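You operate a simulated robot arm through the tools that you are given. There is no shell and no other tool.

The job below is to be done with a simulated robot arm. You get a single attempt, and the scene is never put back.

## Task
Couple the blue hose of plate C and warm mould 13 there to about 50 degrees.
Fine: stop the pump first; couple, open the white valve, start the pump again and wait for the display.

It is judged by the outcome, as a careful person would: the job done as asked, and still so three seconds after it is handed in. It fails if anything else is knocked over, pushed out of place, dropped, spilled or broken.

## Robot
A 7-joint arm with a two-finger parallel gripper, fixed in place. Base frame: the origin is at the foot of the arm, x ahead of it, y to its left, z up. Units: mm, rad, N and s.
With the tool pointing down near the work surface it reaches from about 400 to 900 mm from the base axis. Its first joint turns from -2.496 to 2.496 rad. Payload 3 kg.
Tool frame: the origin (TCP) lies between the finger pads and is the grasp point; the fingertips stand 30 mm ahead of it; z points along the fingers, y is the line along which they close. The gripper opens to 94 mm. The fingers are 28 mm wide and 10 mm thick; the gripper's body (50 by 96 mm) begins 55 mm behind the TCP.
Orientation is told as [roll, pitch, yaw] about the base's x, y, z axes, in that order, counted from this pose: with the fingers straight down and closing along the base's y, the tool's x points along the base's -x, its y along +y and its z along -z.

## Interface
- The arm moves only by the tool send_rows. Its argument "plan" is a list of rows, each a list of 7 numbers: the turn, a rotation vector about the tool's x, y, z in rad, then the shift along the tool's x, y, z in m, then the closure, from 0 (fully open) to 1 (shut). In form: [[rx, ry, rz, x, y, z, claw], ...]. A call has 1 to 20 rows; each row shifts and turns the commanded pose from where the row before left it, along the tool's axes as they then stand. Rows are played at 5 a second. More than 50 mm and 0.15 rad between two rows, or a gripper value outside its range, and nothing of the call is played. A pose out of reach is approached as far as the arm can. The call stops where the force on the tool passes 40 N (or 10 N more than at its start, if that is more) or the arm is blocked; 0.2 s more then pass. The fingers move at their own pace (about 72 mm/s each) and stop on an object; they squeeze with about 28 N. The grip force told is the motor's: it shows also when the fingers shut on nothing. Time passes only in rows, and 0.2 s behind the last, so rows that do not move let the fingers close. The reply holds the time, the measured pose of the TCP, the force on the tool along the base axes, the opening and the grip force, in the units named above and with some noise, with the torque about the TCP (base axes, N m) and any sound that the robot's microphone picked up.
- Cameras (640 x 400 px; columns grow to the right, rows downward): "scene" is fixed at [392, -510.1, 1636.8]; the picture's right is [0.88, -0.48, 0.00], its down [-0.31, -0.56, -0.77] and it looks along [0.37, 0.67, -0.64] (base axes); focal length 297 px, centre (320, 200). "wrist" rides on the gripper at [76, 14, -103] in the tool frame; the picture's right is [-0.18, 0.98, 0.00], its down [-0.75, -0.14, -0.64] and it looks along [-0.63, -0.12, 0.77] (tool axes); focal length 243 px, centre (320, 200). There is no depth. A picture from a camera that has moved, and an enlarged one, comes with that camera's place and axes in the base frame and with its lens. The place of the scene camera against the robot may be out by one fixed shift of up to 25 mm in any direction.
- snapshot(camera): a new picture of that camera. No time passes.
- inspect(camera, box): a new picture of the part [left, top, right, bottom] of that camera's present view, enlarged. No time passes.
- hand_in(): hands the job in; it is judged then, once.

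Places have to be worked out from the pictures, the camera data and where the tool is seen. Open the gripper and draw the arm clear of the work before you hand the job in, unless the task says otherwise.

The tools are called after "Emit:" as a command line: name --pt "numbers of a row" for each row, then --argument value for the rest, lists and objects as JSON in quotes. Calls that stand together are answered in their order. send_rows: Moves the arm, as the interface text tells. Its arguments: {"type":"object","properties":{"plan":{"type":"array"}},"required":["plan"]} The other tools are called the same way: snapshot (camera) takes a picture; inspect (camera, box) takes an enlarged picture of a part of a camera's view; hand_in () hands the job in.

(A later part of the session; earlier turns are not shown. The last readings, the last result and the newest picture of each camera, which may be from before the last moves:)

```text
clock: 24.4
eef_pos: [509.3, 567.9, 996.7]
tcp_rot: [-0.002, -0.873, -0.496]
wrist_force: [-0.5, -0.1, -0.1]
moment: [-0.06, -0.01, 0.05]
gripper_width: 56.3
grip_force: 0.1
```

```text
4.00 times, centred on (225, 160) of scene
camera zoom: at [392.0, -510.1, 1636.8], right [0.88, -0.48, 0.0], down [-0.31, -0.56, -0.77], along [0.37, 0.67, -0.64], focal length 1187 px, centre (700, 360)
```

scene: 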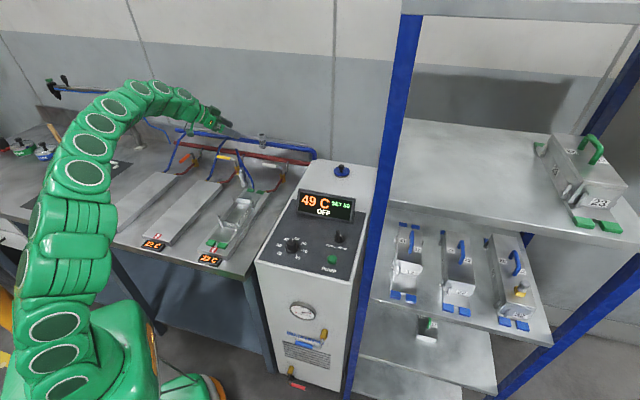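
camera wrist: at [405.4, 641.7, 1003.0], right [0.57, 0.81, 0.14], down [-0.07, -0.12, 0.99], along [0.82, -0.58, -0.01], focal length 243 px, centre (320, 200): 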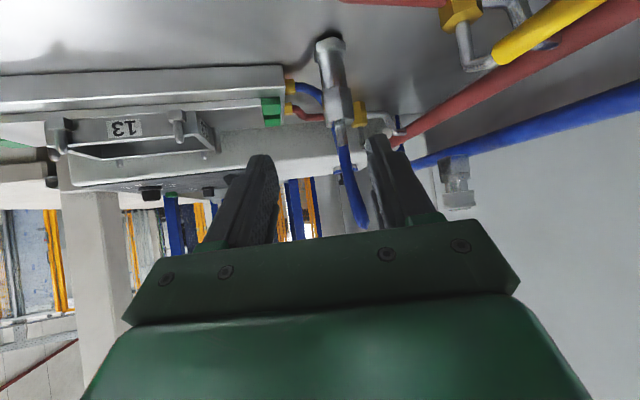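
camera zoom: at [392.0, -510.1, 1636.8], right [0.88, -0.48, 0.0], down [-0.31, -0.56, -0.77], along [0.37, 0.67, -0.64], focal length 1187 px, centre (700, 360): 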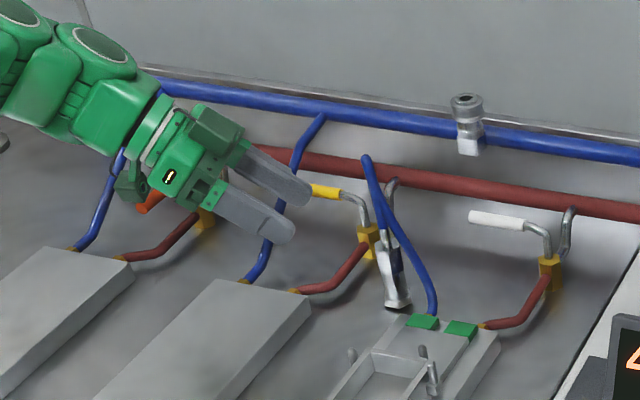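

From this level view the coupler is slightly right of the finger line: I now place its hex at about (604, 537, 916), and its rising hose lies directly behind it, between the fingers. I shift 17.5 mm sideways and go halfway in.

Emit:
send_rows --pt "0 0 0 0 0.0175 0 0.4" --pt "0 0 0 0 0 0.03 0.4" --pt "0 0 0 0 0 0.03 0.4"

Emit:
snapshot --camera "wrist"

Emit:
inspect --camera "scene" --box '[180, 120, 280, 200]'

```text
clock: 25.2
eef_pos: [558.5, 563.7, 957.1]
tcp_rot: [0.0, -0.872, -0.495]
wrist_force: [-0.1, 1.2, -0.9]
moment: [-0.01, 0.01, 0.0]
gripper_width: 56.1
grip_force: 0.1
```

```text
taken
camera wrist: at [454.5, 637.3, 964.5], right [0.57, 0.81, 0.14], down [-0.07, -0.12, 0.99], along [0.82, -0.58, -0.01], focal length 243 px, centre (320, 200)
```

wrist: 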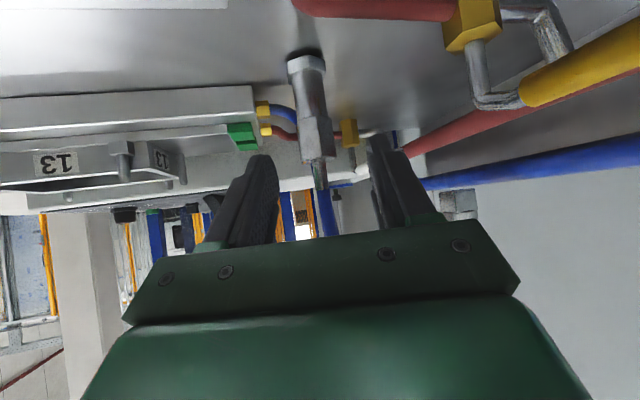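

```text
5.00 times, centred on (230, 160) of scene
camera zoom: at [392.0, -510.1, 1636.8], right [0.88, -0.48, 0.0], down [-0.31, -0.56, -0.77], along [0.37, 0.67, -0.64], focal length 1484 px, centre (770, 400)
```

zoom: 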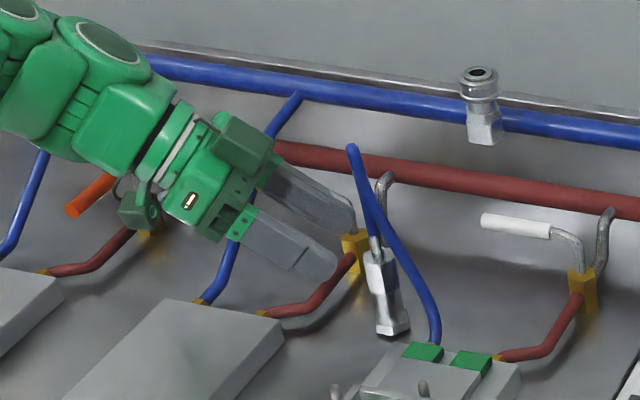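

The coupler is now centred between the fingers, about 65 mm ahead along the finger axis. I advance the rest in steps.

Emit:
send_rows --pt "0 0 0 -0.001 0 0.025 0.4" --pt "0 0 0 -0.001 0 0.025 0.4" --pt "0 0 0 -0.001 -0.001 0.015 0.4"

Emit:
snapshot --camera "wrist"

Emit:
inspect --camera "scene" --box '[180, 120, 280, 200]'

```text
clock: 26.0
eef_pos: [605.0, 538.1, 915.0]
tcp_rot: [0.0, -0.872, -0.496]
wrist_force: [-0.1, -1.1, 0.2]
moment: [0.05, 0.02, -0.01]
gripper_width: 56.3
grip_force: 0.0
```

```text
taken
camera wrist: at [500.1, 611.8, 922.6], right [0.57, 0.81, 0.14], down [-0.07, -0.12, 0.99], along [0.82, -0.58, -0.01], focal length 243 px, centre (320, 200)
```

wrist: 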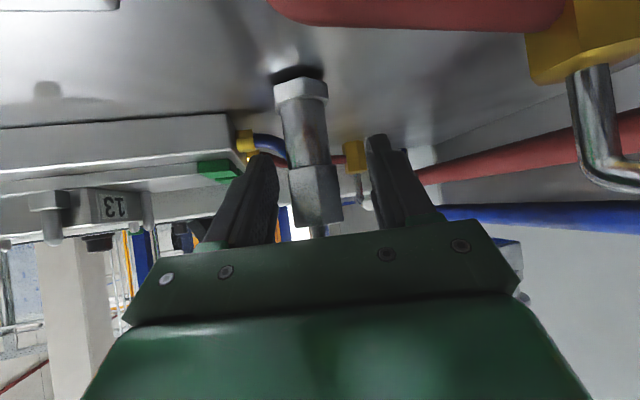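

```text
5.00 times, centred on (230, 160) of scene
camera zoom: at [392.0, -510.1, 1636.8], right [0.88, -0.48, 0.0], down [-0.31, -0.56, -0.77], along [0.37, 0.67, -0.64], focal length 1484 px, centre (770, 400)
```

zoom: 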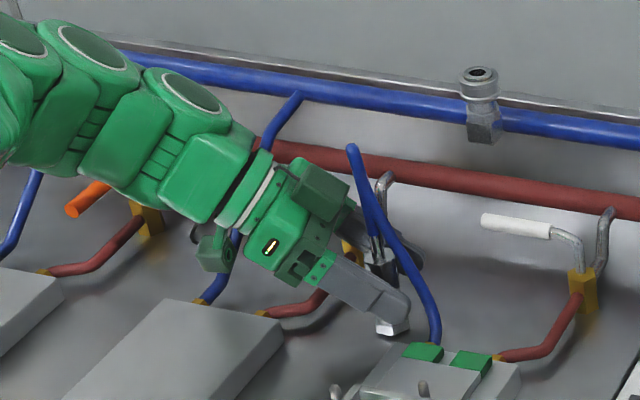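

The hex sits right at the grasp point. I close the fingers on it.

Emit:
send_rows --pt "0 0 0 0 0 0 0.6" --pt "0 0 0 0 0 0 0.8" --pt "0 0 0 0 0 0 1" --pt "0 0 0 0 0 0 1" --pt "0 0 0 0 0 0 1"

Emit:
snapshot --camera "wrist"

Emit:
inspect --camera "scene" --box '[180, 120, 280, 200]'

```text
clock: 27.2
eef_pos: [604.8, 538.0, 916.0]
tcp_rot: [0.002, -0.872, -0.496]
wrist_force: [-3.2, -11.6, 9.7]
moment: [-0.17, 0.1, 0.02]
gripper_width: 31.5
grip_force: 28.2
```

```text
taken
camera wrist: at [500.2, 611.5, 922.9], right [0.57, 0.81, 0.14], down [-0.07, -0.12, 0.99], along [0.82, -0.58, -0.01], focal length 243 px, centre (320, 200)
```

wrist: 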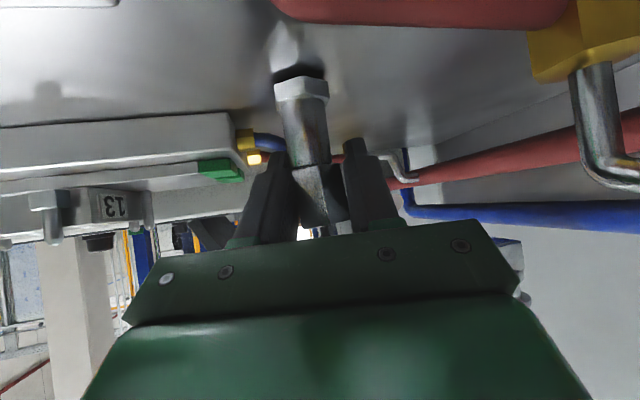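

```text
5.00 times, centred on (230, 160) of scene
camera zoom: at [392.0, -510.1, 1636.8], right [0.88, -0.48, 0.0], down [-0.31, -0.56, -0.77], along [0.37, 0.67, -0.64], focal length 1484 px, centre (770, 400)
```

zoom: 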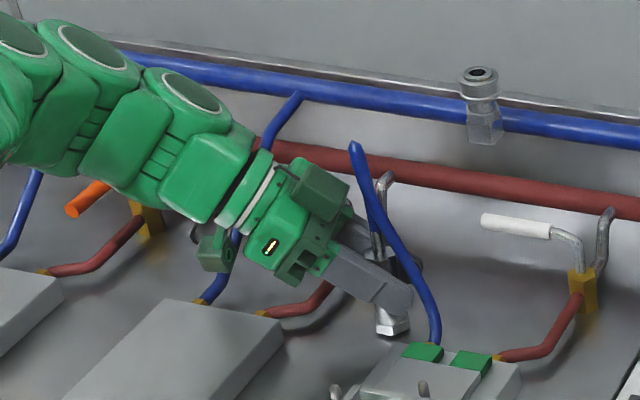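

Gripped at 31.5 mm with firm force. I lift straight up gently in 5 mm steps and watch whether the whole coupler comes along.

Emit:
send_rows --pt "0 0 0 -0.0038 0 -0.0032 1" --pt "0 0 0 -0.0038 0 -0.0032 1" --pt "0 0 0 -0.0038 0 -0.0032 1" --pt "0 0 0 -0.0038 0 -0.0032 1"

Emit:
snapshot --camera "wrist"

Emit:
inspect --camera "scene" --box '[180, 120, 280, 200]'

```text
clock: 28.2
eef_pos: [602.6, 537.5, 936.3]
tcp_rot: [0.001, -0.872, -0.494]
wrist_force: [0.6, -1.4, -1.0]
moment: [-0.02, 0.0, 0.04]
gripper_width: 31.5
grip_force: 28.1
```

```text
taken
camera wrist: at [498.9, 611.1, 943.7], right [0.57, 0.81, 0.14], down [-0.07, -0.12, 0.99], along [0.82, -0.58, -0.01], focal length 243 px, centre (320, 200)
```

wrist: 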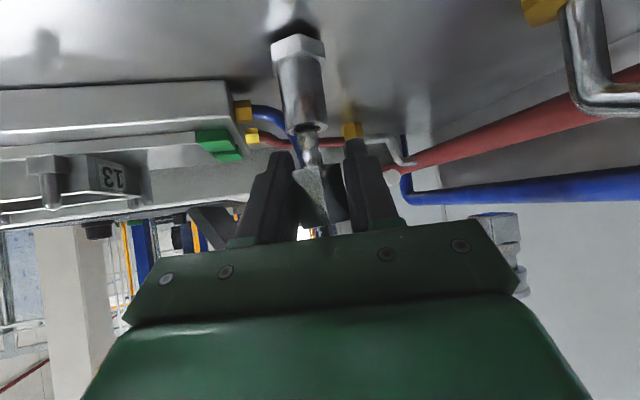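

```text
5.00 times, centred on (230, 160) of scene
camera zoom: at [392.0, -510.1, 1636.8], right [0.88, -0.48, 0.0], down [-0.31, -0.56, -0.77], along [0.37, 0.67, -0.64], focal length 1484 px, centre (770, 400)
```

zoom: 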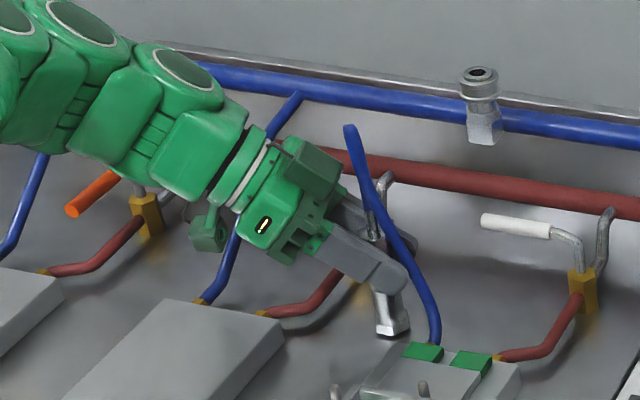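

The coupler's plug is pulling out of a parking stand that stays on the bench, as wanted. I keep lifting to bring the nose fully out.

Emit:
send_rows --pt "0 0 0 -0.0077 0 -0.0064 1" --pt "0 0 0 -0.0077 0 -0.0064 1" --pt "0 0 0 -0.0077 0 -0.0064 1" --pt "0 0 0 -0.0077 0 -0.0064 1"

Emit:
snapshot --camera "wrist"

Emit:
inspect --camera "wrist" --box '[250, 60, 380, 250]'

Emit:
inspect --camera "scene" --box '[180, 110, 280, 200]'

```text
clock: 29.2
eef_pos: [603.4, 536.1, 977.2]
tcp_rot: [-0.001, -0.871, -0.495]
wrist_force: [-0.2, 1.1, -1.7]
moment: [0.0, 0.01, 0.0]
gripper_width: 31.2
grip_force: 27.9
```

```text
taken
camera wrist: at [499.7, 610.1, 982.9], right [0.57, 0.81, 0.14], down [-0.07, -0.12, 0.99], along [0.82, -0.58, -0.01], focal length 243 px, centre (320, 200)
```

wrist: 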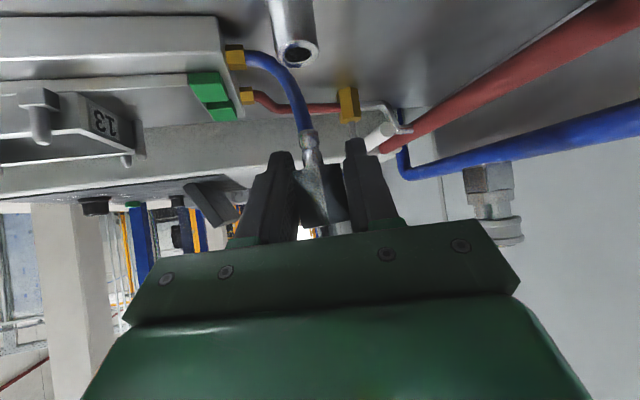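

```text
2.11 times, centred on (315, 155) of wrist
camera zoom: at [499.7, 610.1, 982.9], right [0.57, 0.81, 0.14], down [-0.07, -0.12, 0.99], along [0.82, -0.58, -0.01], focal length 511 px, centre (330, 295)
```

zoom: 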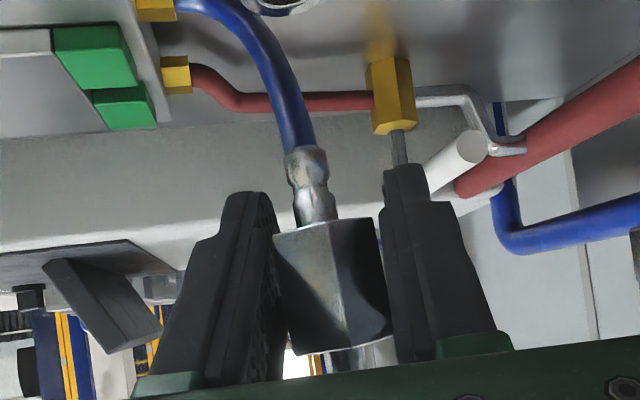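

```text
4.44 times, centred on (230, 155) of scene
camera zoom: at [392.0, -510.1, 1636.8], right [0.88, -0.48, 0.0], down [-0.31, -0.56, -0.77], along [0.37, 0.67, -0.64], focal length 1319 px, centre (720, 400)
```

zoom: 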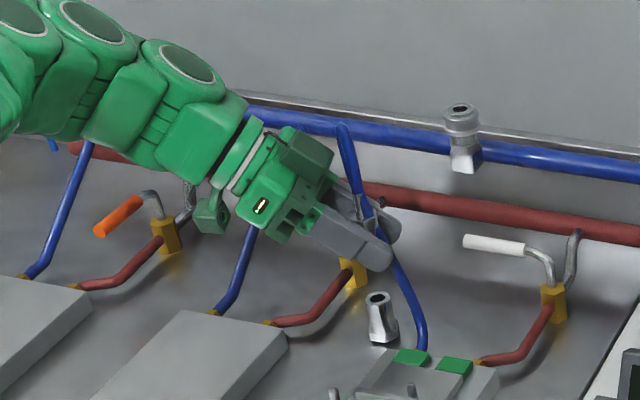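

The plug with its grooved nose (tip about 32 mm below the TCP) is free of the stand. I lift on to z≈1085 and turn to yaw −0.25 before heading for the socket.

Emit:
send_rows --pt "0 0 0 -0.0166 0 -0.0139 1" --pt "0 0 0 -0.0166 0 -0.0139 1" --pt "0 0 0 -0.0166 0 -0.0139 1" --pt "0 0 0 -0.0166 0 -0.0139 1" --pt "0 0 0 -0.0166 0 -0.0139 1" --pt "-0.0638 0 -0.0536 0 0 0 1" --pt "-0.0638 0 -0.0536 0 0 0 1" --pt "-0.0638 0 -0.0536 0 0 0 1"

Emit:
snapshot --camera "wrist"

Emit:
inspect --camera "scene" --box '[170, 90, 300, 200]'

```text
clock: 31.0
eef_pos: [604.1, 536.6, 1085.0]
tcp_rot: [0.0, -0.873, -0.246]
wrist_force: [-0.1, -0.5, -1.3]
moment: [-0.02, 0.03, 0.01]
gripper_width: 31.4
grip_force: 28.3
```

```text
taken
camera wrist: at [484.6, 582.0, 1092.8], right [0.35, 0.92, 0.14], down [-0.04, -0.14, 0.99], along [0.93, -0.36, -0.01], focal length 243 px, centre (320, 200)
```

wrist: 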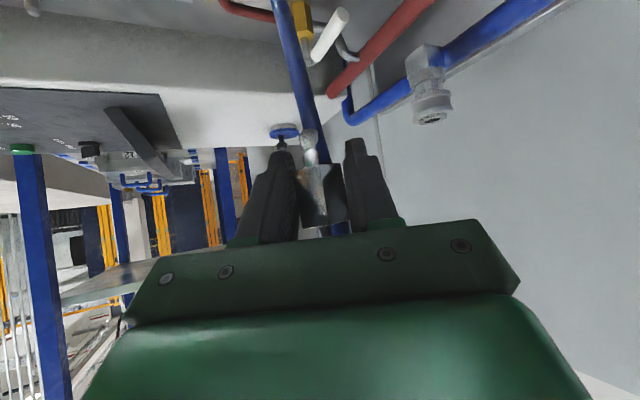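

```text
3.64 times, centred on (235, 145) of scene
camera zoom: at [392.0, -510.1, 1636.8], right [0.88, -0.48, 0.0], down [-0.31, -0.56, -0.77], along [0.37, 0.67, -0.64], focal length 1080 px, centre (629, 400)
```

zoom: 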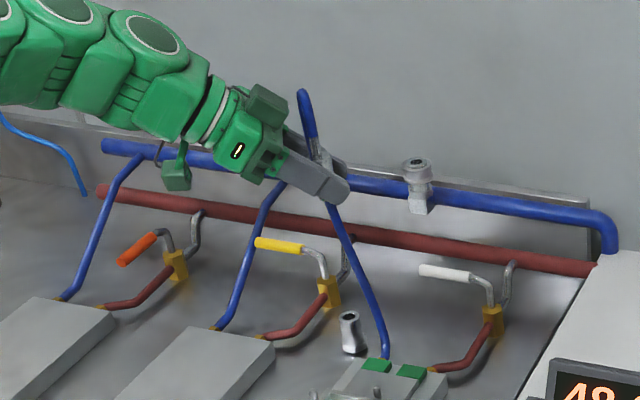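

The hose follows freely with almost no force. The socket is about (730, 607.5, 1032). I carry the plug to just short of it, staying above.

Emit:
send_rows --pt "0 0 0 -0.01304 0.01902 0.0146 1" --pt "0 0 0 -0.01304 0.01902 0.0146 1" --pt "0 0 0 -0.01304 0.01902 0.0146 1" --pt "0 0 0 -0.01304 0.01902 0.0146 1" --pt "0 0 0 -0.01304 0.01902 0.0146 1"

Emit:
snapshot --camera "wrist"

Emit:
inspect --camera "wrist" --box '[250, 60, 390, 240]'

Emit:
inspect --camera "scene" --box '[190, 80, 310, 200]'

```text
clock: 32.2
eef_pos: [722.0, 604.6, 1090.1]
tcp_rot: [-0.001, -0.874, -0.248]
wrist_force: [0.6, 0.6, -0.7]
moment: [0.03, 0.03, -0.03]
gripper_width: 31.1
grip_force: 27.8
```

```text
taken
camera wrist: at [603.2, 649.2, 1094.7], right [0.36, 0.92, 0.14], down [-0.04, -0.14, 0.99], along [0.93, -0.36, -0.01], focal length 243 px, centre (320, 200)
```

wrist: 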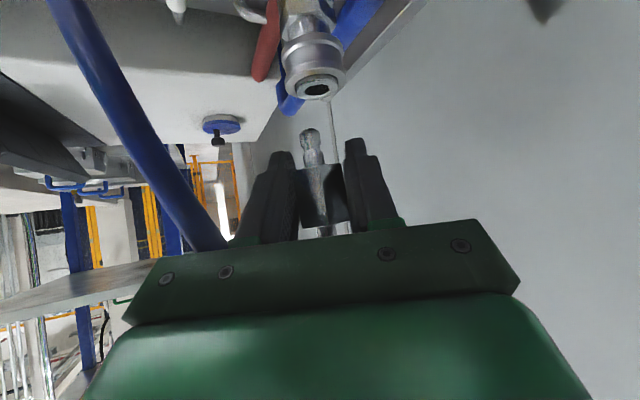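

```text
2.22 times, centred on (320, 150) of wrist
camera zoom: at [603.2, 649.2, 1094.7], right [0.36, 0.92, 0.14], down [-0.04, -0.14, 0.99], along [0.93, -0.36, -0.01], focal length 539 px, centre (320, 311)
```

zoom: 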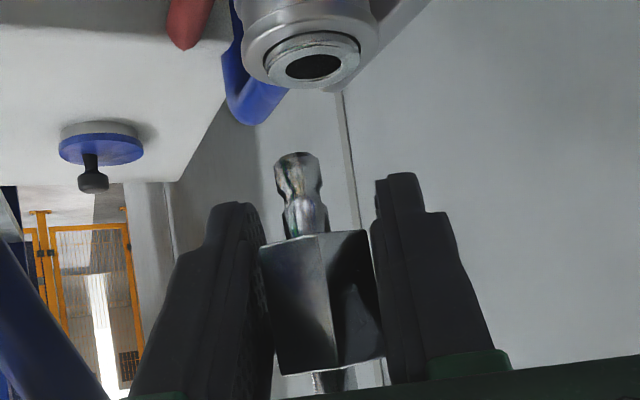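

```text
3.33 times, centred on (250, 140) of scene
camera zoom: at [392.0, -510.1, 1636.8], right [0.88, -0.48, 0.0], down [-0.31, -0.56, -0.77], along [0.37, 0.67, -0.64], focal length 990 px, centre (553, 400)
```

zoom: 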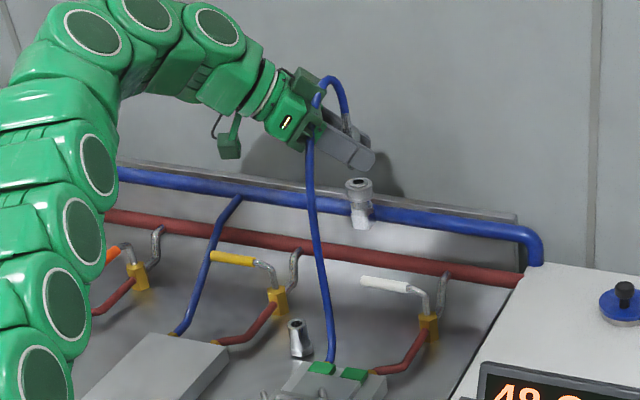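

The coupler hangs vertical and the nose is about 15 mm short of the socket hole. I look closer from both cameras to fix the remaining horizontal offset.

Emit:
inspect --camera "scene" --box '[230, 95, 290, 155]'

Emit:
inspect --camera "wrist" --box '[270, 70, 370, 200]'

```text
6.67 times, centred on (260, 125) of scene
camera zoom: at [392.0, -510.1, 1636.8], right [0.88, -0.48, 0.0], down [-0.31, -0.56, -0.77], along [0.37, 0.67, -0.64], focal length 1979 px, centre (720, 700)
```

zoom: 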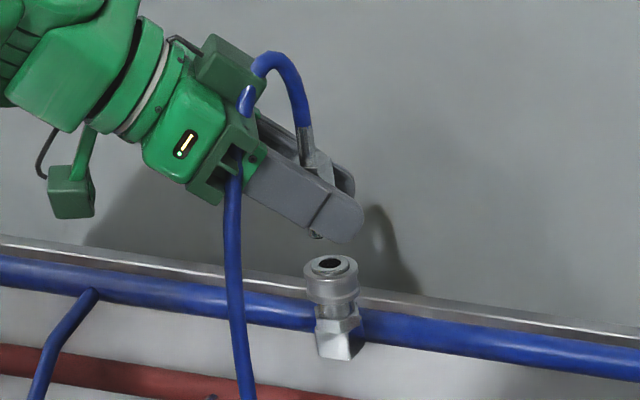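

```text
3.08 times, centred on (320, 135) of wrist
camera zoom: at [603.2, 649.2, 1094.7], right [0.36, 0.92, 0.14], down [-0.04, -0.14, 0.99], along [0.93, -0.36, -0.01], focal length 746 px, centre (320, 400)
```

zoom: 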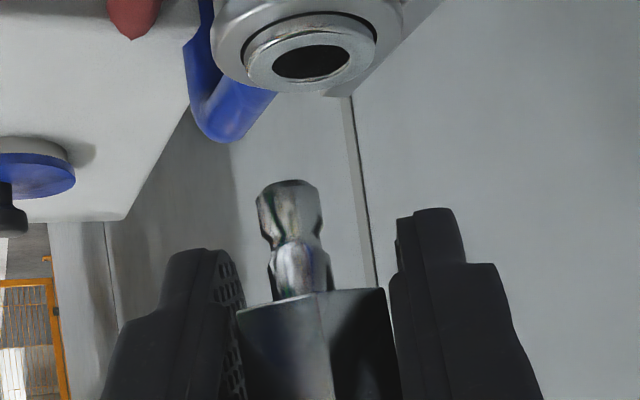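

Both views agree the plug must move about 9.5 mm in x and 4 mm in y. I make that shift at constant height and re-check.

Emit:
send_rows --pt "0 0 0 -0.0053 0.0062 0.0063 1" --pt "0 0 0 0 0 0 1"

Emit:
inspect --camera "wrist" --box '[270, 70, 370, 200]'

Emit:
inspect --camera "scene" --box '[230, 95, 290, 155]'

```text
clock: 32.8
eef_pos: [731.1, 609.1, 1087.8]
tcp_rot: [0.0, -0.874, -0.247]
wrist_force: [-0.2, -0.1, -1.2]
moment: [0.0, -0.02, -0.01]
gripper_width: 31.1
grip_force: 27.6
```

```text
3.08 times, centred on (320, 135) of wrist
camera zoom: at [612.2, 654.0, 1095.4], right [0.35, 0.92, 0.14], down [-0.04, -0.13, 0.99], along [0.93, -0.36, -0.01], focal length 746 px, centre (320, 400)
```

zoom: 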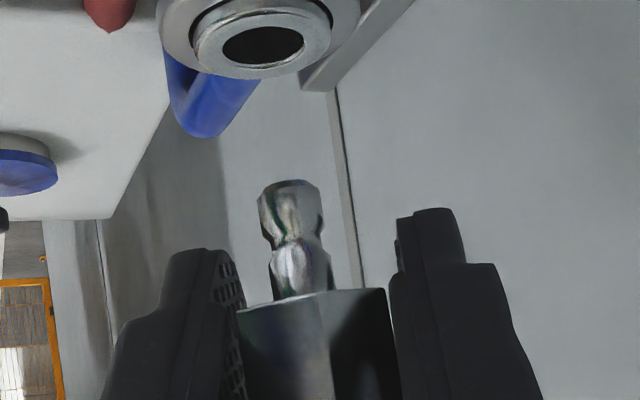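

```text
6.67 times, centred on (260, 125) of scene
camera zoom: at [392.0, -510.1, 1636.8], right [0.88, -0.48, 0.0], down [-0.31, -0.56, -0.77], along [0.37, 0.67, -0.64], focal length 1979 px, centre (720, 700)
```

zoom: 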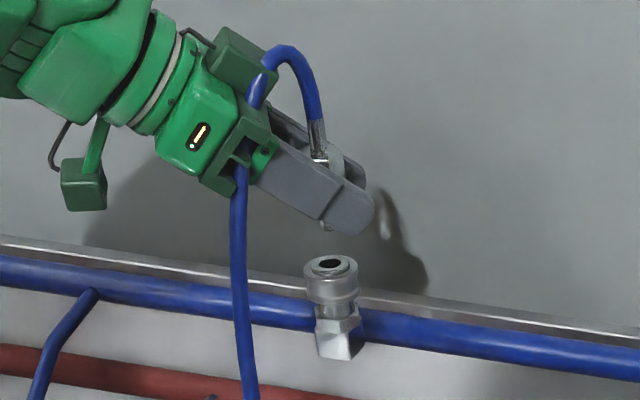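

Sideways alignment looks within about 1 mm. I check the depth direction with a tighter zoom of the scene view.

Emit:
inspect --camera "scene" --box '[250, 110, 280, 140]'

Emit:
inspect --camera "wrist" --box '[280, 70, 340, 140]'

```text
13.33 times, centred on (265, 125) of scene
camera zoom: at [392.0, -510.1, 1636.8], right [0.88, -0.48, 0.0], down [-0.31, -0.56, -0.77], along [0.37, 0.67, -0.64], focal length 3958 px, centre (1053, 1200)
```

zoom: 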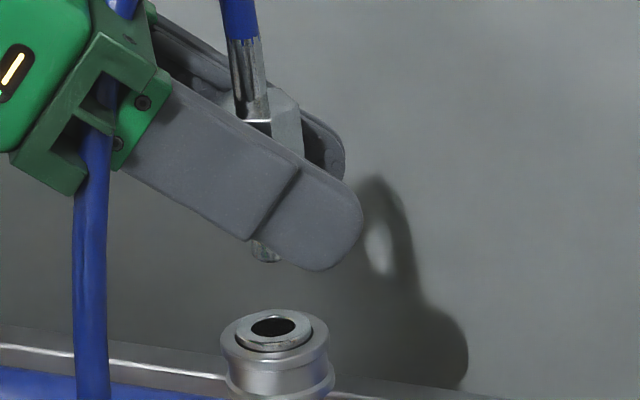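

```text
5.71 times, centred on (310, 105) of wrist
camera zoom: at [612.2, 654.0, 1095.4], right [0.35, 0.92, 0.14], down [-0.04, -0.13, 0.99], along [0.93, -0.36, -0.01], focal length 1386 px, centre (377, 743)
```

zoom: 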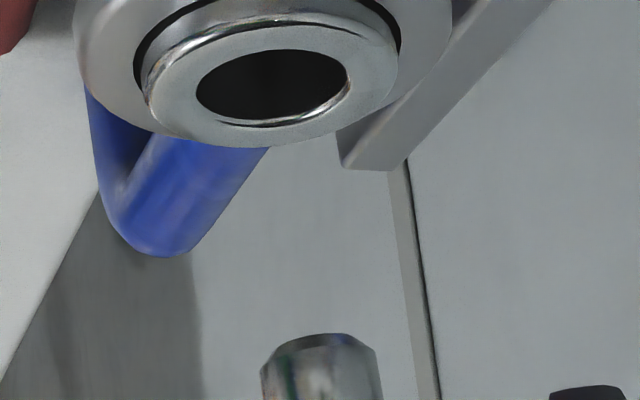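

Sideways is good; in depth the nose seems 1–3 mm too far in x. I correct slightly and lower to just a few millimetres above the hole, where the offset can be judged directly.

Emit:
send_rows --pt "0 0 0 0.007 -0.0008 0.005 1" --pt "0 0 0 0.0069 0 0.0049 1" --pt "0 0 0 0 0 0 1"

Emit:
inspect --camera "scene" --box '[250, 110, 280, 140]'

Emit:
inspect --camera "wrist" --box '[270, 70, 370, 200]'

```text
clock: 33.6
eef_pos: [729.8, 607.9, 1072.2]
tcp_rot: [0.001, -0.872, -0.246]
wrist_force: [-0.6, 0.5, -0.6]
moment: [0.01, 0.0, -0.01]
gripper_width: 31.3
grip_force: 27.9
```

```text
13.33 times, centred on (265, 125) of scene
camera zoom: at [392.0, -510.1, 1636.8], right [0.88, -0.48, 0.0], down [-0.31, -0.56, -0.77], along [0.37, 0.67, -0.64], focal length 3958 px, centre (1053, 1200)
```

zoom: 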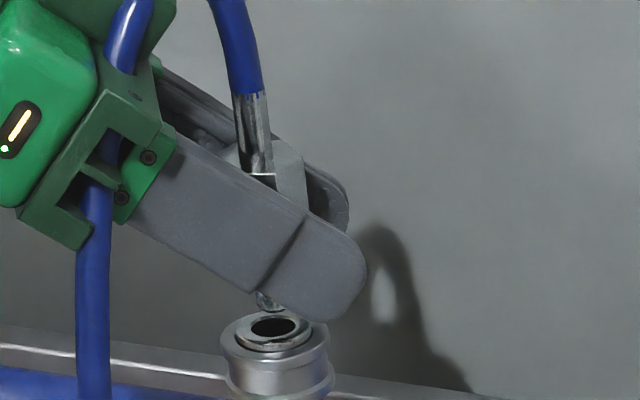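

```text
3.08 times, centred on (320, 135) of wrist
camera zoom: at [611.2, 653.5, 1078.8], right [0.35, 0.92, 0.14], down [-0.04, -0.14, 0.99], along [0.93, -0.36, -0.01], focal length 746 px, centre (320, 400)
```

zoom: 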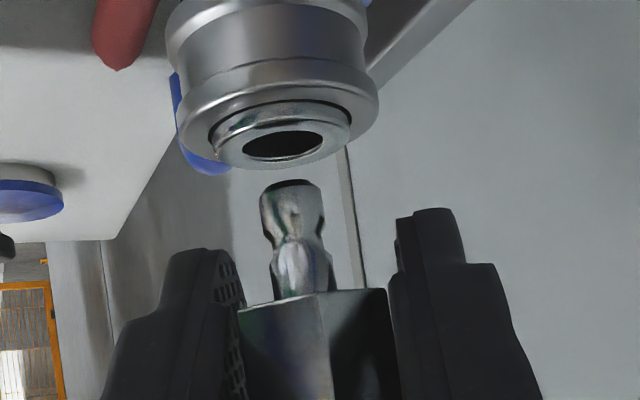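

Aligned within about 1 mm in both views, gap about 7 mm. I lower straight down in 3 mm steps, watching the force.

Emit:
send_rows --pt "0 0 0 0.0028 0.0001 0.0013 1" --pt "0 0 0 0.0023 0 0.0019 1" --pt "0 0 0 0.0023 0 0.0019 1" --pt "0 0 0 0.0023 0 0.0019 1" --pt "0 0 0 0.0023 0 0.0019 1"

Emit:
inspect --camera "wrist" --box '[270, 70, 370, 200]'

Emit:
inspect --camera "scene" --box '[250, 110, 280, 140]'

```text
clock: 34.8
eef_pos: [730.8, 609.2, 1056.1]
tcp_rot: [0.001, -0.873, -0.246]
wrist_force: [-0.4, -1.0, 0.5]
moment: [-0.06, -0.01, 0.0]
gripper_width: 31.0
grip_force: 27.8
```

```text
3.08 times, centred on (320, 135) of wrist
camera zoom: at [610.5, 653.9, 1063.4], right [0.35, 0.92, 0.14], down [-0.04, -0.14, 0.99], along [0.93, -0.36, -0.01], focal length 746 px, centre (320, 400)
```

zoom: 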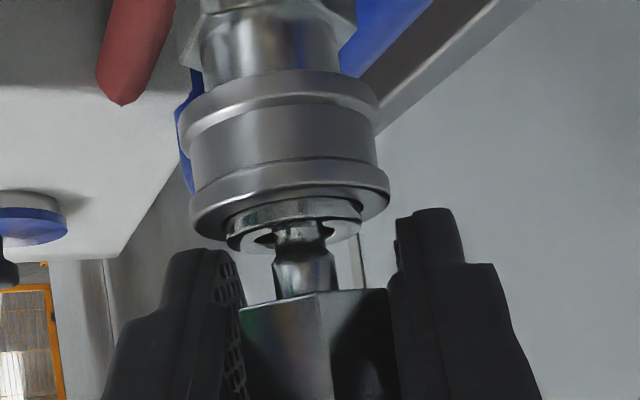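

```text
13.33 times, centred on (265, 125) of scene
camera zoom: at [392.0, -510.1, 1636.8], right [0.88, -0.48, 0.0], down [-0.31, -0.56, -0.77], along [0.37, 0.67, -0.64], focal length 3958 px, centre (1053, 1200)
```

zoom: 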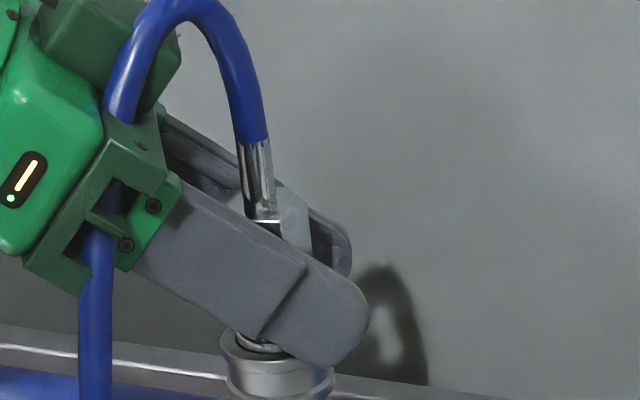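

The nose is entering the hole with no force. I continue down in 2 mm steps, watching that the fingers stay clear of the sleeve.

Emit:
send_rows --pt "0 0 0 0.0015 0 0.0013 1" --pt "0 0 0 0.0015 0 0.0013 1" --pt "0 0 0 0.0015 0 0.0013 1"

Emit:
inspect --camera "wrist" --box '[270, 70, 370, 200]'

Emit:
inspect --camera "scene" --box '[250, 110, 280, 140]'

```text
clock: 35.6
eef_pos: [729.6, 608.9, 1051.2]
tcp_rot: [0.0, -0.874, -0.245]
wrist_force: [2.3, -3.1, 1.9]
moment: [-0.13, -0.09, 0.02]
gripper_width: 30.9
grip_force: 27.9
```

```text
3.08 times, centred on (320, 135) of wrist
camera zoom: at [610.5, 653.9, 1058.1], right [0.35, 0.92, 0.14], down [-0.04, -0.14, 0.99], along [0.93, -0.36, -0.01], focal length 746 px, centre (320, 400)
```

zoom: 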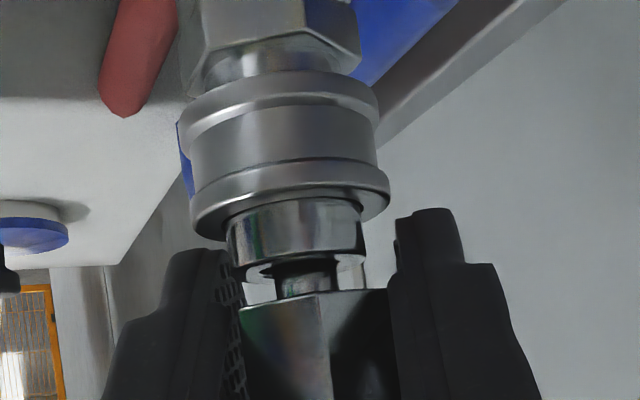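

```text
13.33 times, centred on (265, 125) of scene
camera zoom: at [392.0, -510.1, 1636.8], right [0.88, -0.48, 0.0], down [-0.31, -0.56, -0.77], along [0.37, 0.67, -0.64], focal length 3958 px, centre (1053, 1200)
```

zoom: 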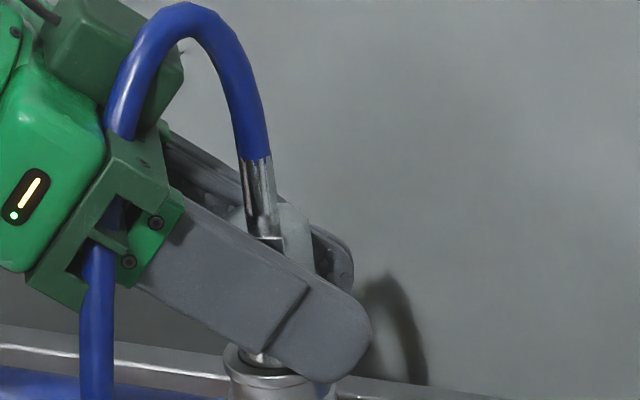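

The nose is nearly in, hex bottom about 4–5 mm above the ring, and force is only a few newtons. I keep pressing down in 2 mm steps.

Emit:
send_rows --pt "0 0 0 0.0015 0 0.0013 1" --pt "0 0 0 0.0015 0 0.0013 1" --pt "0 0 0 0.0015 0 0.0013 1" --pt "0 0 0 0.0015 0 0.0013 1"

Emit:
inspect --camera "wrist" --box '[270, 70, 370, 200]'

Emit:
inspect --camera "scene" --box '[245, 110, 285, 150]'

```text
clock: 36.6
eef_pos: [732.2, 607.5, 1047.7]
tcp_rot: [0.002, -0.878, -0.253]
wrist_force: [-14.0, -13.3, 8.8]
moment: [-0.37, 0.23, -0.03]
gripper_width: 29.1
grip_force: 28.3
stopped in row 4: the force on the tool passed its limit at 42 N (the readings are from after the stop); the commanded pose is now the measured one
```

```text
3.08 times, centred on (320, 135) of wrist
camera zoom: at [612.7, 652.9, 1053.5], right [0.36, 0.92, 0.14], down [-0.05, -0.14, 0.99], along [0.93, -0.36, -0.01], focal length 746 px, centre (320, 400)
```

zoom: 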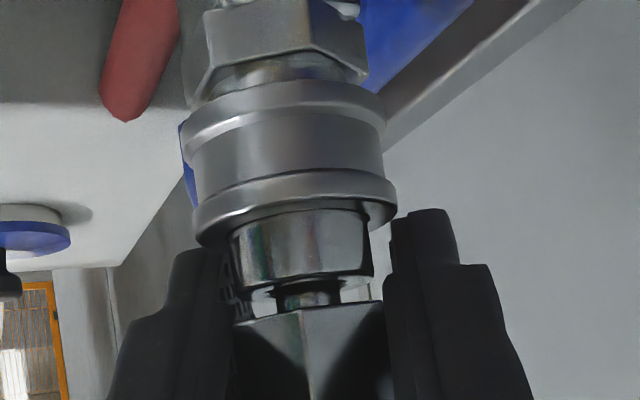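

```text
10.00 times, centred on (265, 130) of scene
camera zoom: at [392.0, -510.1, 1636.8], right [0.88, -0.48, 0.0], down [-0.31, -0.56, -0.77], along [0.37, 0.67, -0.64], focal length 2969 px, centre (870, 900)
```

zoom: 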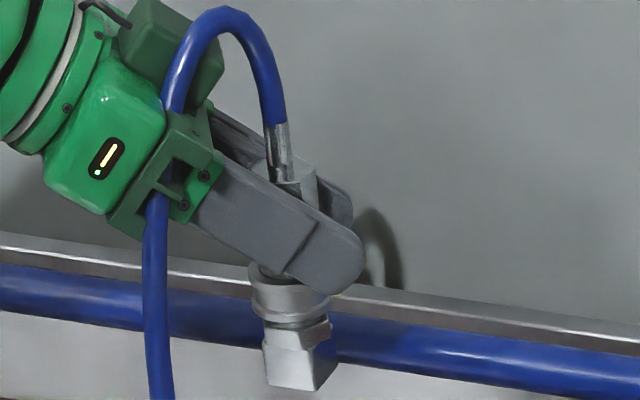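

The push stopped at 42 N: the hex turned to its flats in the grip and there is a sideways load, so something is binding. I hold still for a moment to read the settled force and look closer.

Emit:
send_rows --pt "0 0 0 0 0 0 1"

Emit:
inspect --camera "wrist" --box '[280, 120, 360, 210]'

Emit:
inspect --camera "scene" --box '[252, 118, 276, 142]'

Emit:
snapshot --camera "wrist"

```text
clock: 37.0
eef_pos: [731.4, 607.7, 1047.5]
tcp_rot: [0.003, -0.877, -0.253]
wrist_force: [-17.4, -17.2, 13.0]
moment: [-0.45, 0.33, -0.09]
gripper_width: 29.2
grip_force: 28.3
```

```text
4.44 times, centred on (320, 165) of wrist
camera zoom: at [612.8, 652.8, 1053.5], right [0.36, 0.92, 0.14], down [-0.05, -0.14, 0.99], along [0.93, -0.36, -0.01], focal length 1078 px, centre (320, 356)
```

zoom: 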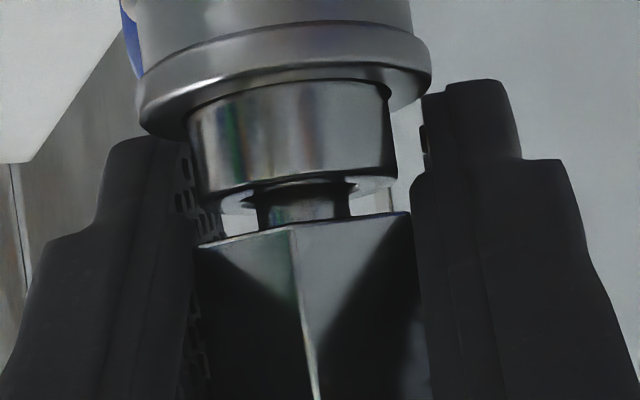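

```text
16.00 times, centred on (264, 130) of scene
camera zoom: at [392.0, -510.1, 1636.8], right [0.88, -0.48, 0.0], down [-0.31, -0.56, -0.77], along [0.37, 0.67, -0.64], focal length 4750 px, centre (1216, 1320)
```

zoom: 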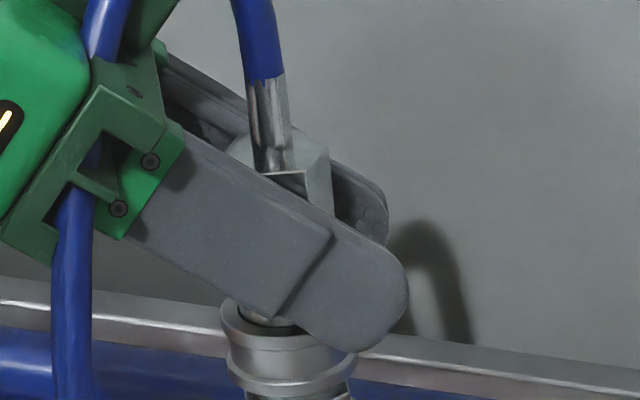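

```text
taken
camera wrist: at [612.8, 652.8, 1053.5], right [0.36, 0.92, 0.14], down [-0.05, -0.14, 0.99], along [0.93, -0.36, -0.01], focal length 243 px, centre (320, 200)
```

wrist: 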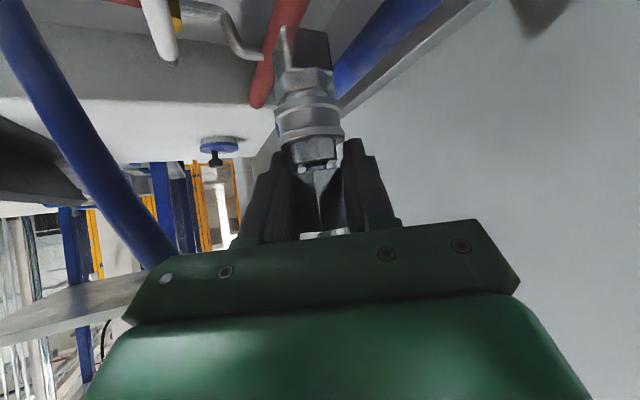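

The sideways force points straight away from the wall (equal −x and −y), so my left fingertip is touching the wall behind the socket, not the plug jamming. The nose is already about 16 mm deep, so I ease back 1.5 mm, open slightly, and slide the hand back along the finger axis to regrip nearer the fingertips.

Emit:
send_rows --pt "0 0 0 0.0005 -0.0013 -0.0006 1" --pt "0 0 0 0 0 0 1"

```text
clock: 37.6
eef_pos: [731.6, 607.4, 1046.4]
tcp_rot: [0.008, -0.879, -0.253]
wrist_force: [10.1, 8.1, 14.7]
moment: [0.26, -0.22, 0.14]
gripper_width: 29.1
grip_force: 27.5
```

Backing off flipped the side force, so the plug itself is held by the socket and was simply about 1 mm off toward the wall. I centre it by 0.5 mm to null the side load and then press down gently.

Emit:
send_rows --pt "0 0 0 -0.0002 0.0004 0.0002 1" --pt "0 0 0 0.0008 0 0.0006 1"

Emit:
inspect --camera "wrist" --box '[280, 120, 360, 210]'

```text
clock: 38.2
eef_pos: [732.8, 607.0, 1046.3]
tcp_rot: [0.005, -0.878, -0.252]
wrist_force: [9.0, 6.1, 25.4]
moment: [0.24, -0.35, 0.0]
gripper_width: 29.1
grip_force: 28.0
```

```text
4.44 times, centred on (320, 165) of wrist
camera zoom: at [612.4, 652.3, 1052.8], right [0.36, 0.92, 0.15], down [-0.05, -0.14, 0.99], along [0.93, -0.36, 0.0], focal length 1078 px, centre (320, 356)
```

zoom: 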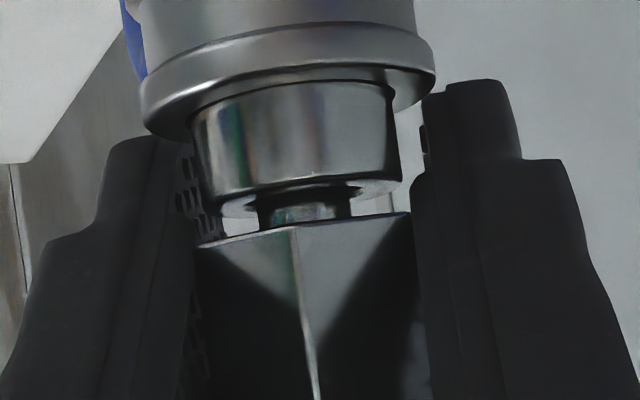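

Force is building with the gap unchanged; by my geometry the lower finger edges are now resting on the sleeve's rim. I unload, open just enough to free the hex, move the hand 10 mm up the coupler, and regrip higher.

Emit:
send_rows --pt "0 0 0 -0.0011 0.0003 -0.0006 1" --pt "0 0 0 0 0 0 0.66" --pt "0 0 0 0 0 0 0.62" --pt "0 0 0 0 0 0 0.62"

Emit:
inspect --camera "wrist" --box '[270, 110, 370, 220]'

Emit:
inspect --camera "scene" --box '[245, 105, 285, 145]'

```text
clock: 39.2
eef_pos: [731.7, 608.0, 1046.8]
tcp_rot: [0.002, -0.876, -0.251]
wrist_force: [-0.1, -1.9, 1.5]
moment: [-0.06, 0.02, -0.02]
gripper_width: 36.7
grip_force: 1.0
```

```text
3.64 times, centred on (320, 165) of wrist
camera zoom: at [612.7, 652.9, 1052.8], right [0.36, 0.92, 0.14], down [-0.05, -0.14, 0.99], along [0.93, -0.36, -0.01], focal length 882 px, centre (320, 327)
```

zoom: 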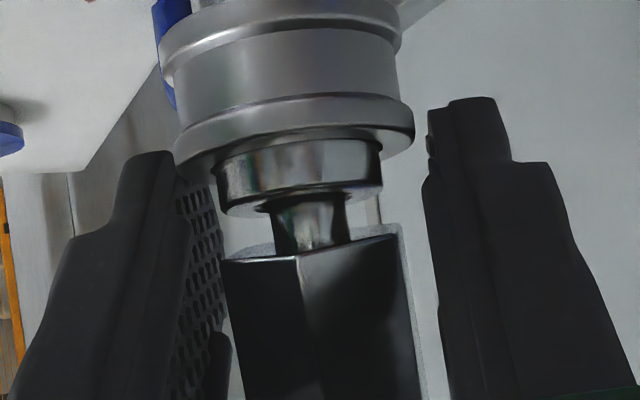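

```text
10.00 times, centred on (265, 125) of scene
camera zoom: at [392.0, -510.1, 1636.8], right [0.88, -0.48, 0.0], down [-0.31, -0.56, -0.77], along [0.37, 0.67, -0.64], focal length 2969 px, centre (870, 950)
```

zoom: 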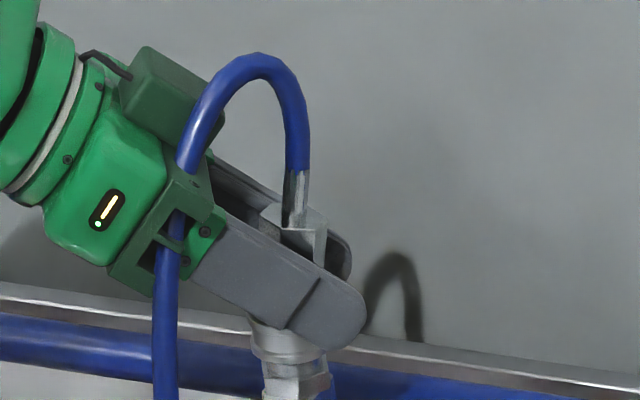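

The plug stays seated but, released, its top leans about 10–15° away (toward the wall side) under the hose's bend. I raise the hand 8 mm, regrip, and will then straighten it by tilting the tool.

Emit:
send_rows --pt "0 0 0 -0.0031 0 -0.0026 0.62" --pt "0 0 0 -0.0031 0 -0.0026 0.62" --pt "0 0 0 0 0 0 0.62"

Emit:
inspect --camera "wrist" --box '[270, 110, 370, 230]'

Emit:
inspect --camera "scene" --box '[250, 110, 280, 140]'

```text
clock: 40.0
eef_pos: [731.2, 607.5, 1055.0]
tcp_rot: [0.002, -0.877, -0.253]
wrist_force: [0.8, 0.2, -0.2]
moment: [0.03, -0.01, -0.01]
gripper_width: 35.8
grip_force: 0.0
```

```text
3.33 times, centred on (320, 170) of wrist
camera zoom: at [612.3, 653.1, 1060.9], right [0.36, 0.92, 0.14], down [-0.05, -0.14, 0.99], along [0.93, -0.36, -0.01], focal length 809 px, centre (320, 300)
```

zoom: 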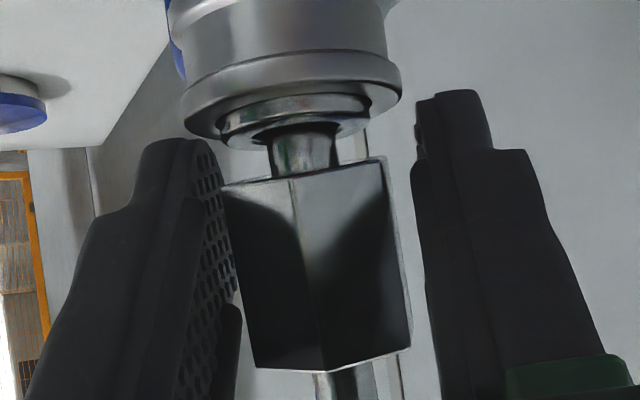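

```text
13.33 times, centred on (265, 125) of scene
camera zoom: at [392.0, -510.1, 1636.8], right [0.88, -0.48, 0.0], down [-0.31, -0.56, -0.77], along [0.37, 0.67, -0.64], focal length 3958 px, centre (1053, 1200)
```

zoom: 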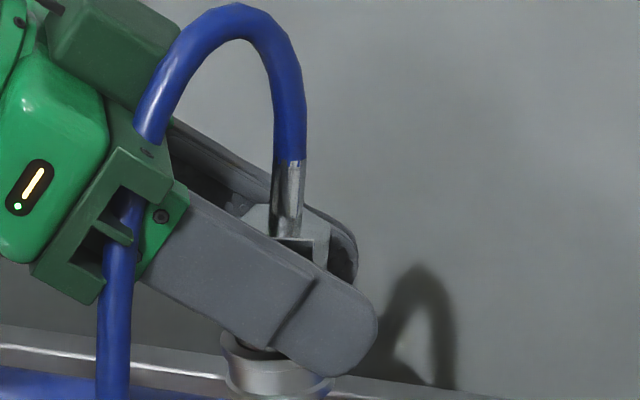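

The plug leans about 0.18 rad along the tool's forward direction with no sideways lean. I go up 5 mm more to the hex centre and close on it.

Emit:
send_rows --pt "0 0 0 -0.0038 0 -0.0032 0.62" --pt "0 0 0 0 0 0 0.75" --pt "0 0 0 0 0 0 1" --pt "0 0 0 0 0 0 1"

Emit:
inspect --camera "wrist" --box '[270, 110, 370, 230]'

Emit:
inspect --camera "scene" --box '[250, 110, 280, 140]'

```text
clock: 41.0
eef_pos: [732.0, 607.5, 1058.6]
tcp_rot: [0.002, -0.878, -0.251]
wrist_force: [-2.3, -4.6, -0.8]
moment: [-0.12, 0.06, 0.01]
gripper_width: 28.7
grip_force: 28.2
```

```text
3.33 times, centred on (320, 170) of wrist
camera zoom: at [612.2, 652.7, 1065.9], right [0.36, 0.92, 0.14], down [-0.05, -0.14, 0.99], along [0.93, -0.36, -0.01], focal length 809 px, centre (320, 300)
```

zoom: 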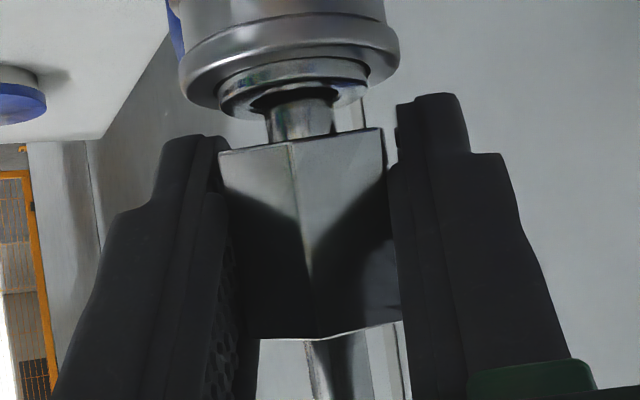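

```text
13.33 times, centred on (265, 125) of scene
camera zoom: at [392.0, -510.1, 1636.8], right [0.88, -0.48, 0.0], down [-0.31, -0.56, -0.77], along [0.37, 0.67, -0.64], focal length 3958 px, centre (1053, 1200)
```

zoom: 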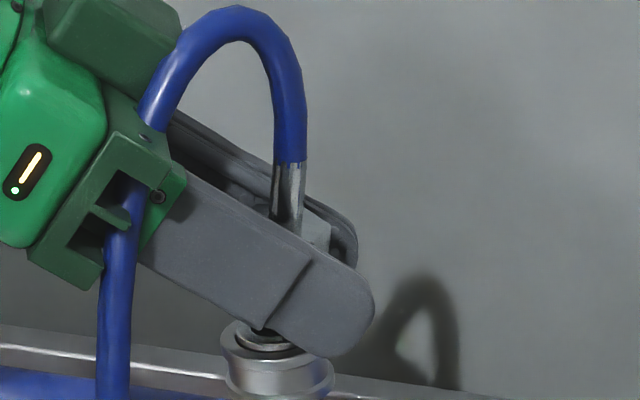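

Gripped firmly at 28.7 mm on the flats. I now tilt the tool about 0.2 rad further while moving back 5.6 mm, so the plug pivots upright about its nose.

Emit:
send_rows --pt "0 -0.067 0 0.0012 0 -0.0014 1" --pt "0 -0.067 0 0.0012 0 -0.0015 1" --pt "0 -0.067 0 0.0011 0 -0.0015 1" --pt "0 0 0 0 0 0 1"

Emit:
inspect --camera "wrist" --box '[270, 90, 370, 230]'

Emit:
inspect --camera "scene" --box '[250, 110, 280, 140]'

```text
clock: 42.0
eef_pos: [725.8, 608.0, 1058.8]
tcp_rot: [0.003, -1.08, -0.253]
wrist_force: [0.1, 0.0, 2.2]
moment: [-0.03, 0.01, 0.03]
gripper_width: 29.0
grip_force: 27.6
```

```text
2.86 times, centred on (320, 160) of wrist
camera zoom: at [607.9, 653.5, 1039.6], right [0.33, 0.93, 0.16], down [-0.24, -0.09, 0.97], along [0.91, -0.36, 0.19], focal length 693 px, centre (320, 314)
```

zoom: 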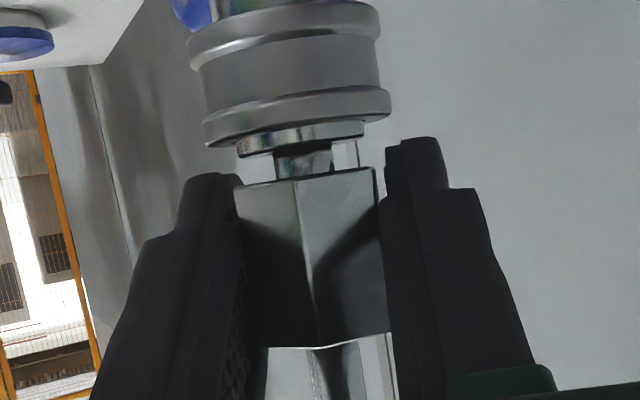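

```text
13.33 times, centred on (265, 125) of scene
camera zoom: at [392.0, -510.1, 1636.8], right [0.88, -0.48, 0.0], down [-0.31, -0.56, -0.77], along [0.37, 0.67, -0.64], focal length 3958 px, centre (1053, 1200)
```

zoom: 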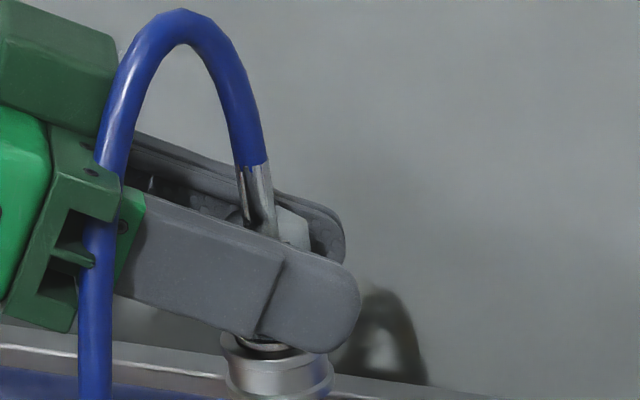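

Now the barb is exactly vertical in the scene view and the forces are near zero. Finger edges have clearance over the sleeve. I press down again in 1.5 mm steps.

Emit:
send_rows --pt "0 0 0 0.0013 0 0.0007 1" --pt "0 0 0 0.0013 0 0.0007 1" --pt "0 0 0 0.0013 0 0.0007 1"

Emit:
inspect --camera "wrist" --box '[270, 90, 370, 230]'

```text
clock: 42.8
eef_pos: [725.7, 609.8, 1053.9]
tcp_rot: [0.003, -1.077, -0.25]
wrist_force: [-5.9, 1.3, 3.0]
moment: [-0.24, 0.41, 0.07]
gripper_width: 28.9
grip_force: 28.0
```

```text
2.86 times, centred on (320, 160) of wrist
camera zoom: at [607.5, 653.7, 1035.3], right [0.33, 0.93, 0.16], down [-0.24, -0.09, 0.97], along [0.92, -0.35, 0.19], focal length 693 px, centre (320, 314)
```

zoom: 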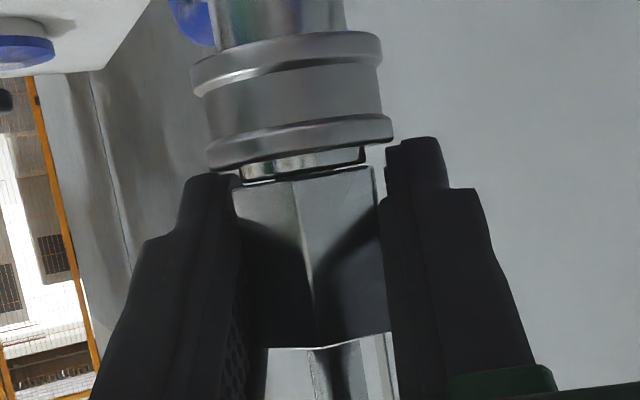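

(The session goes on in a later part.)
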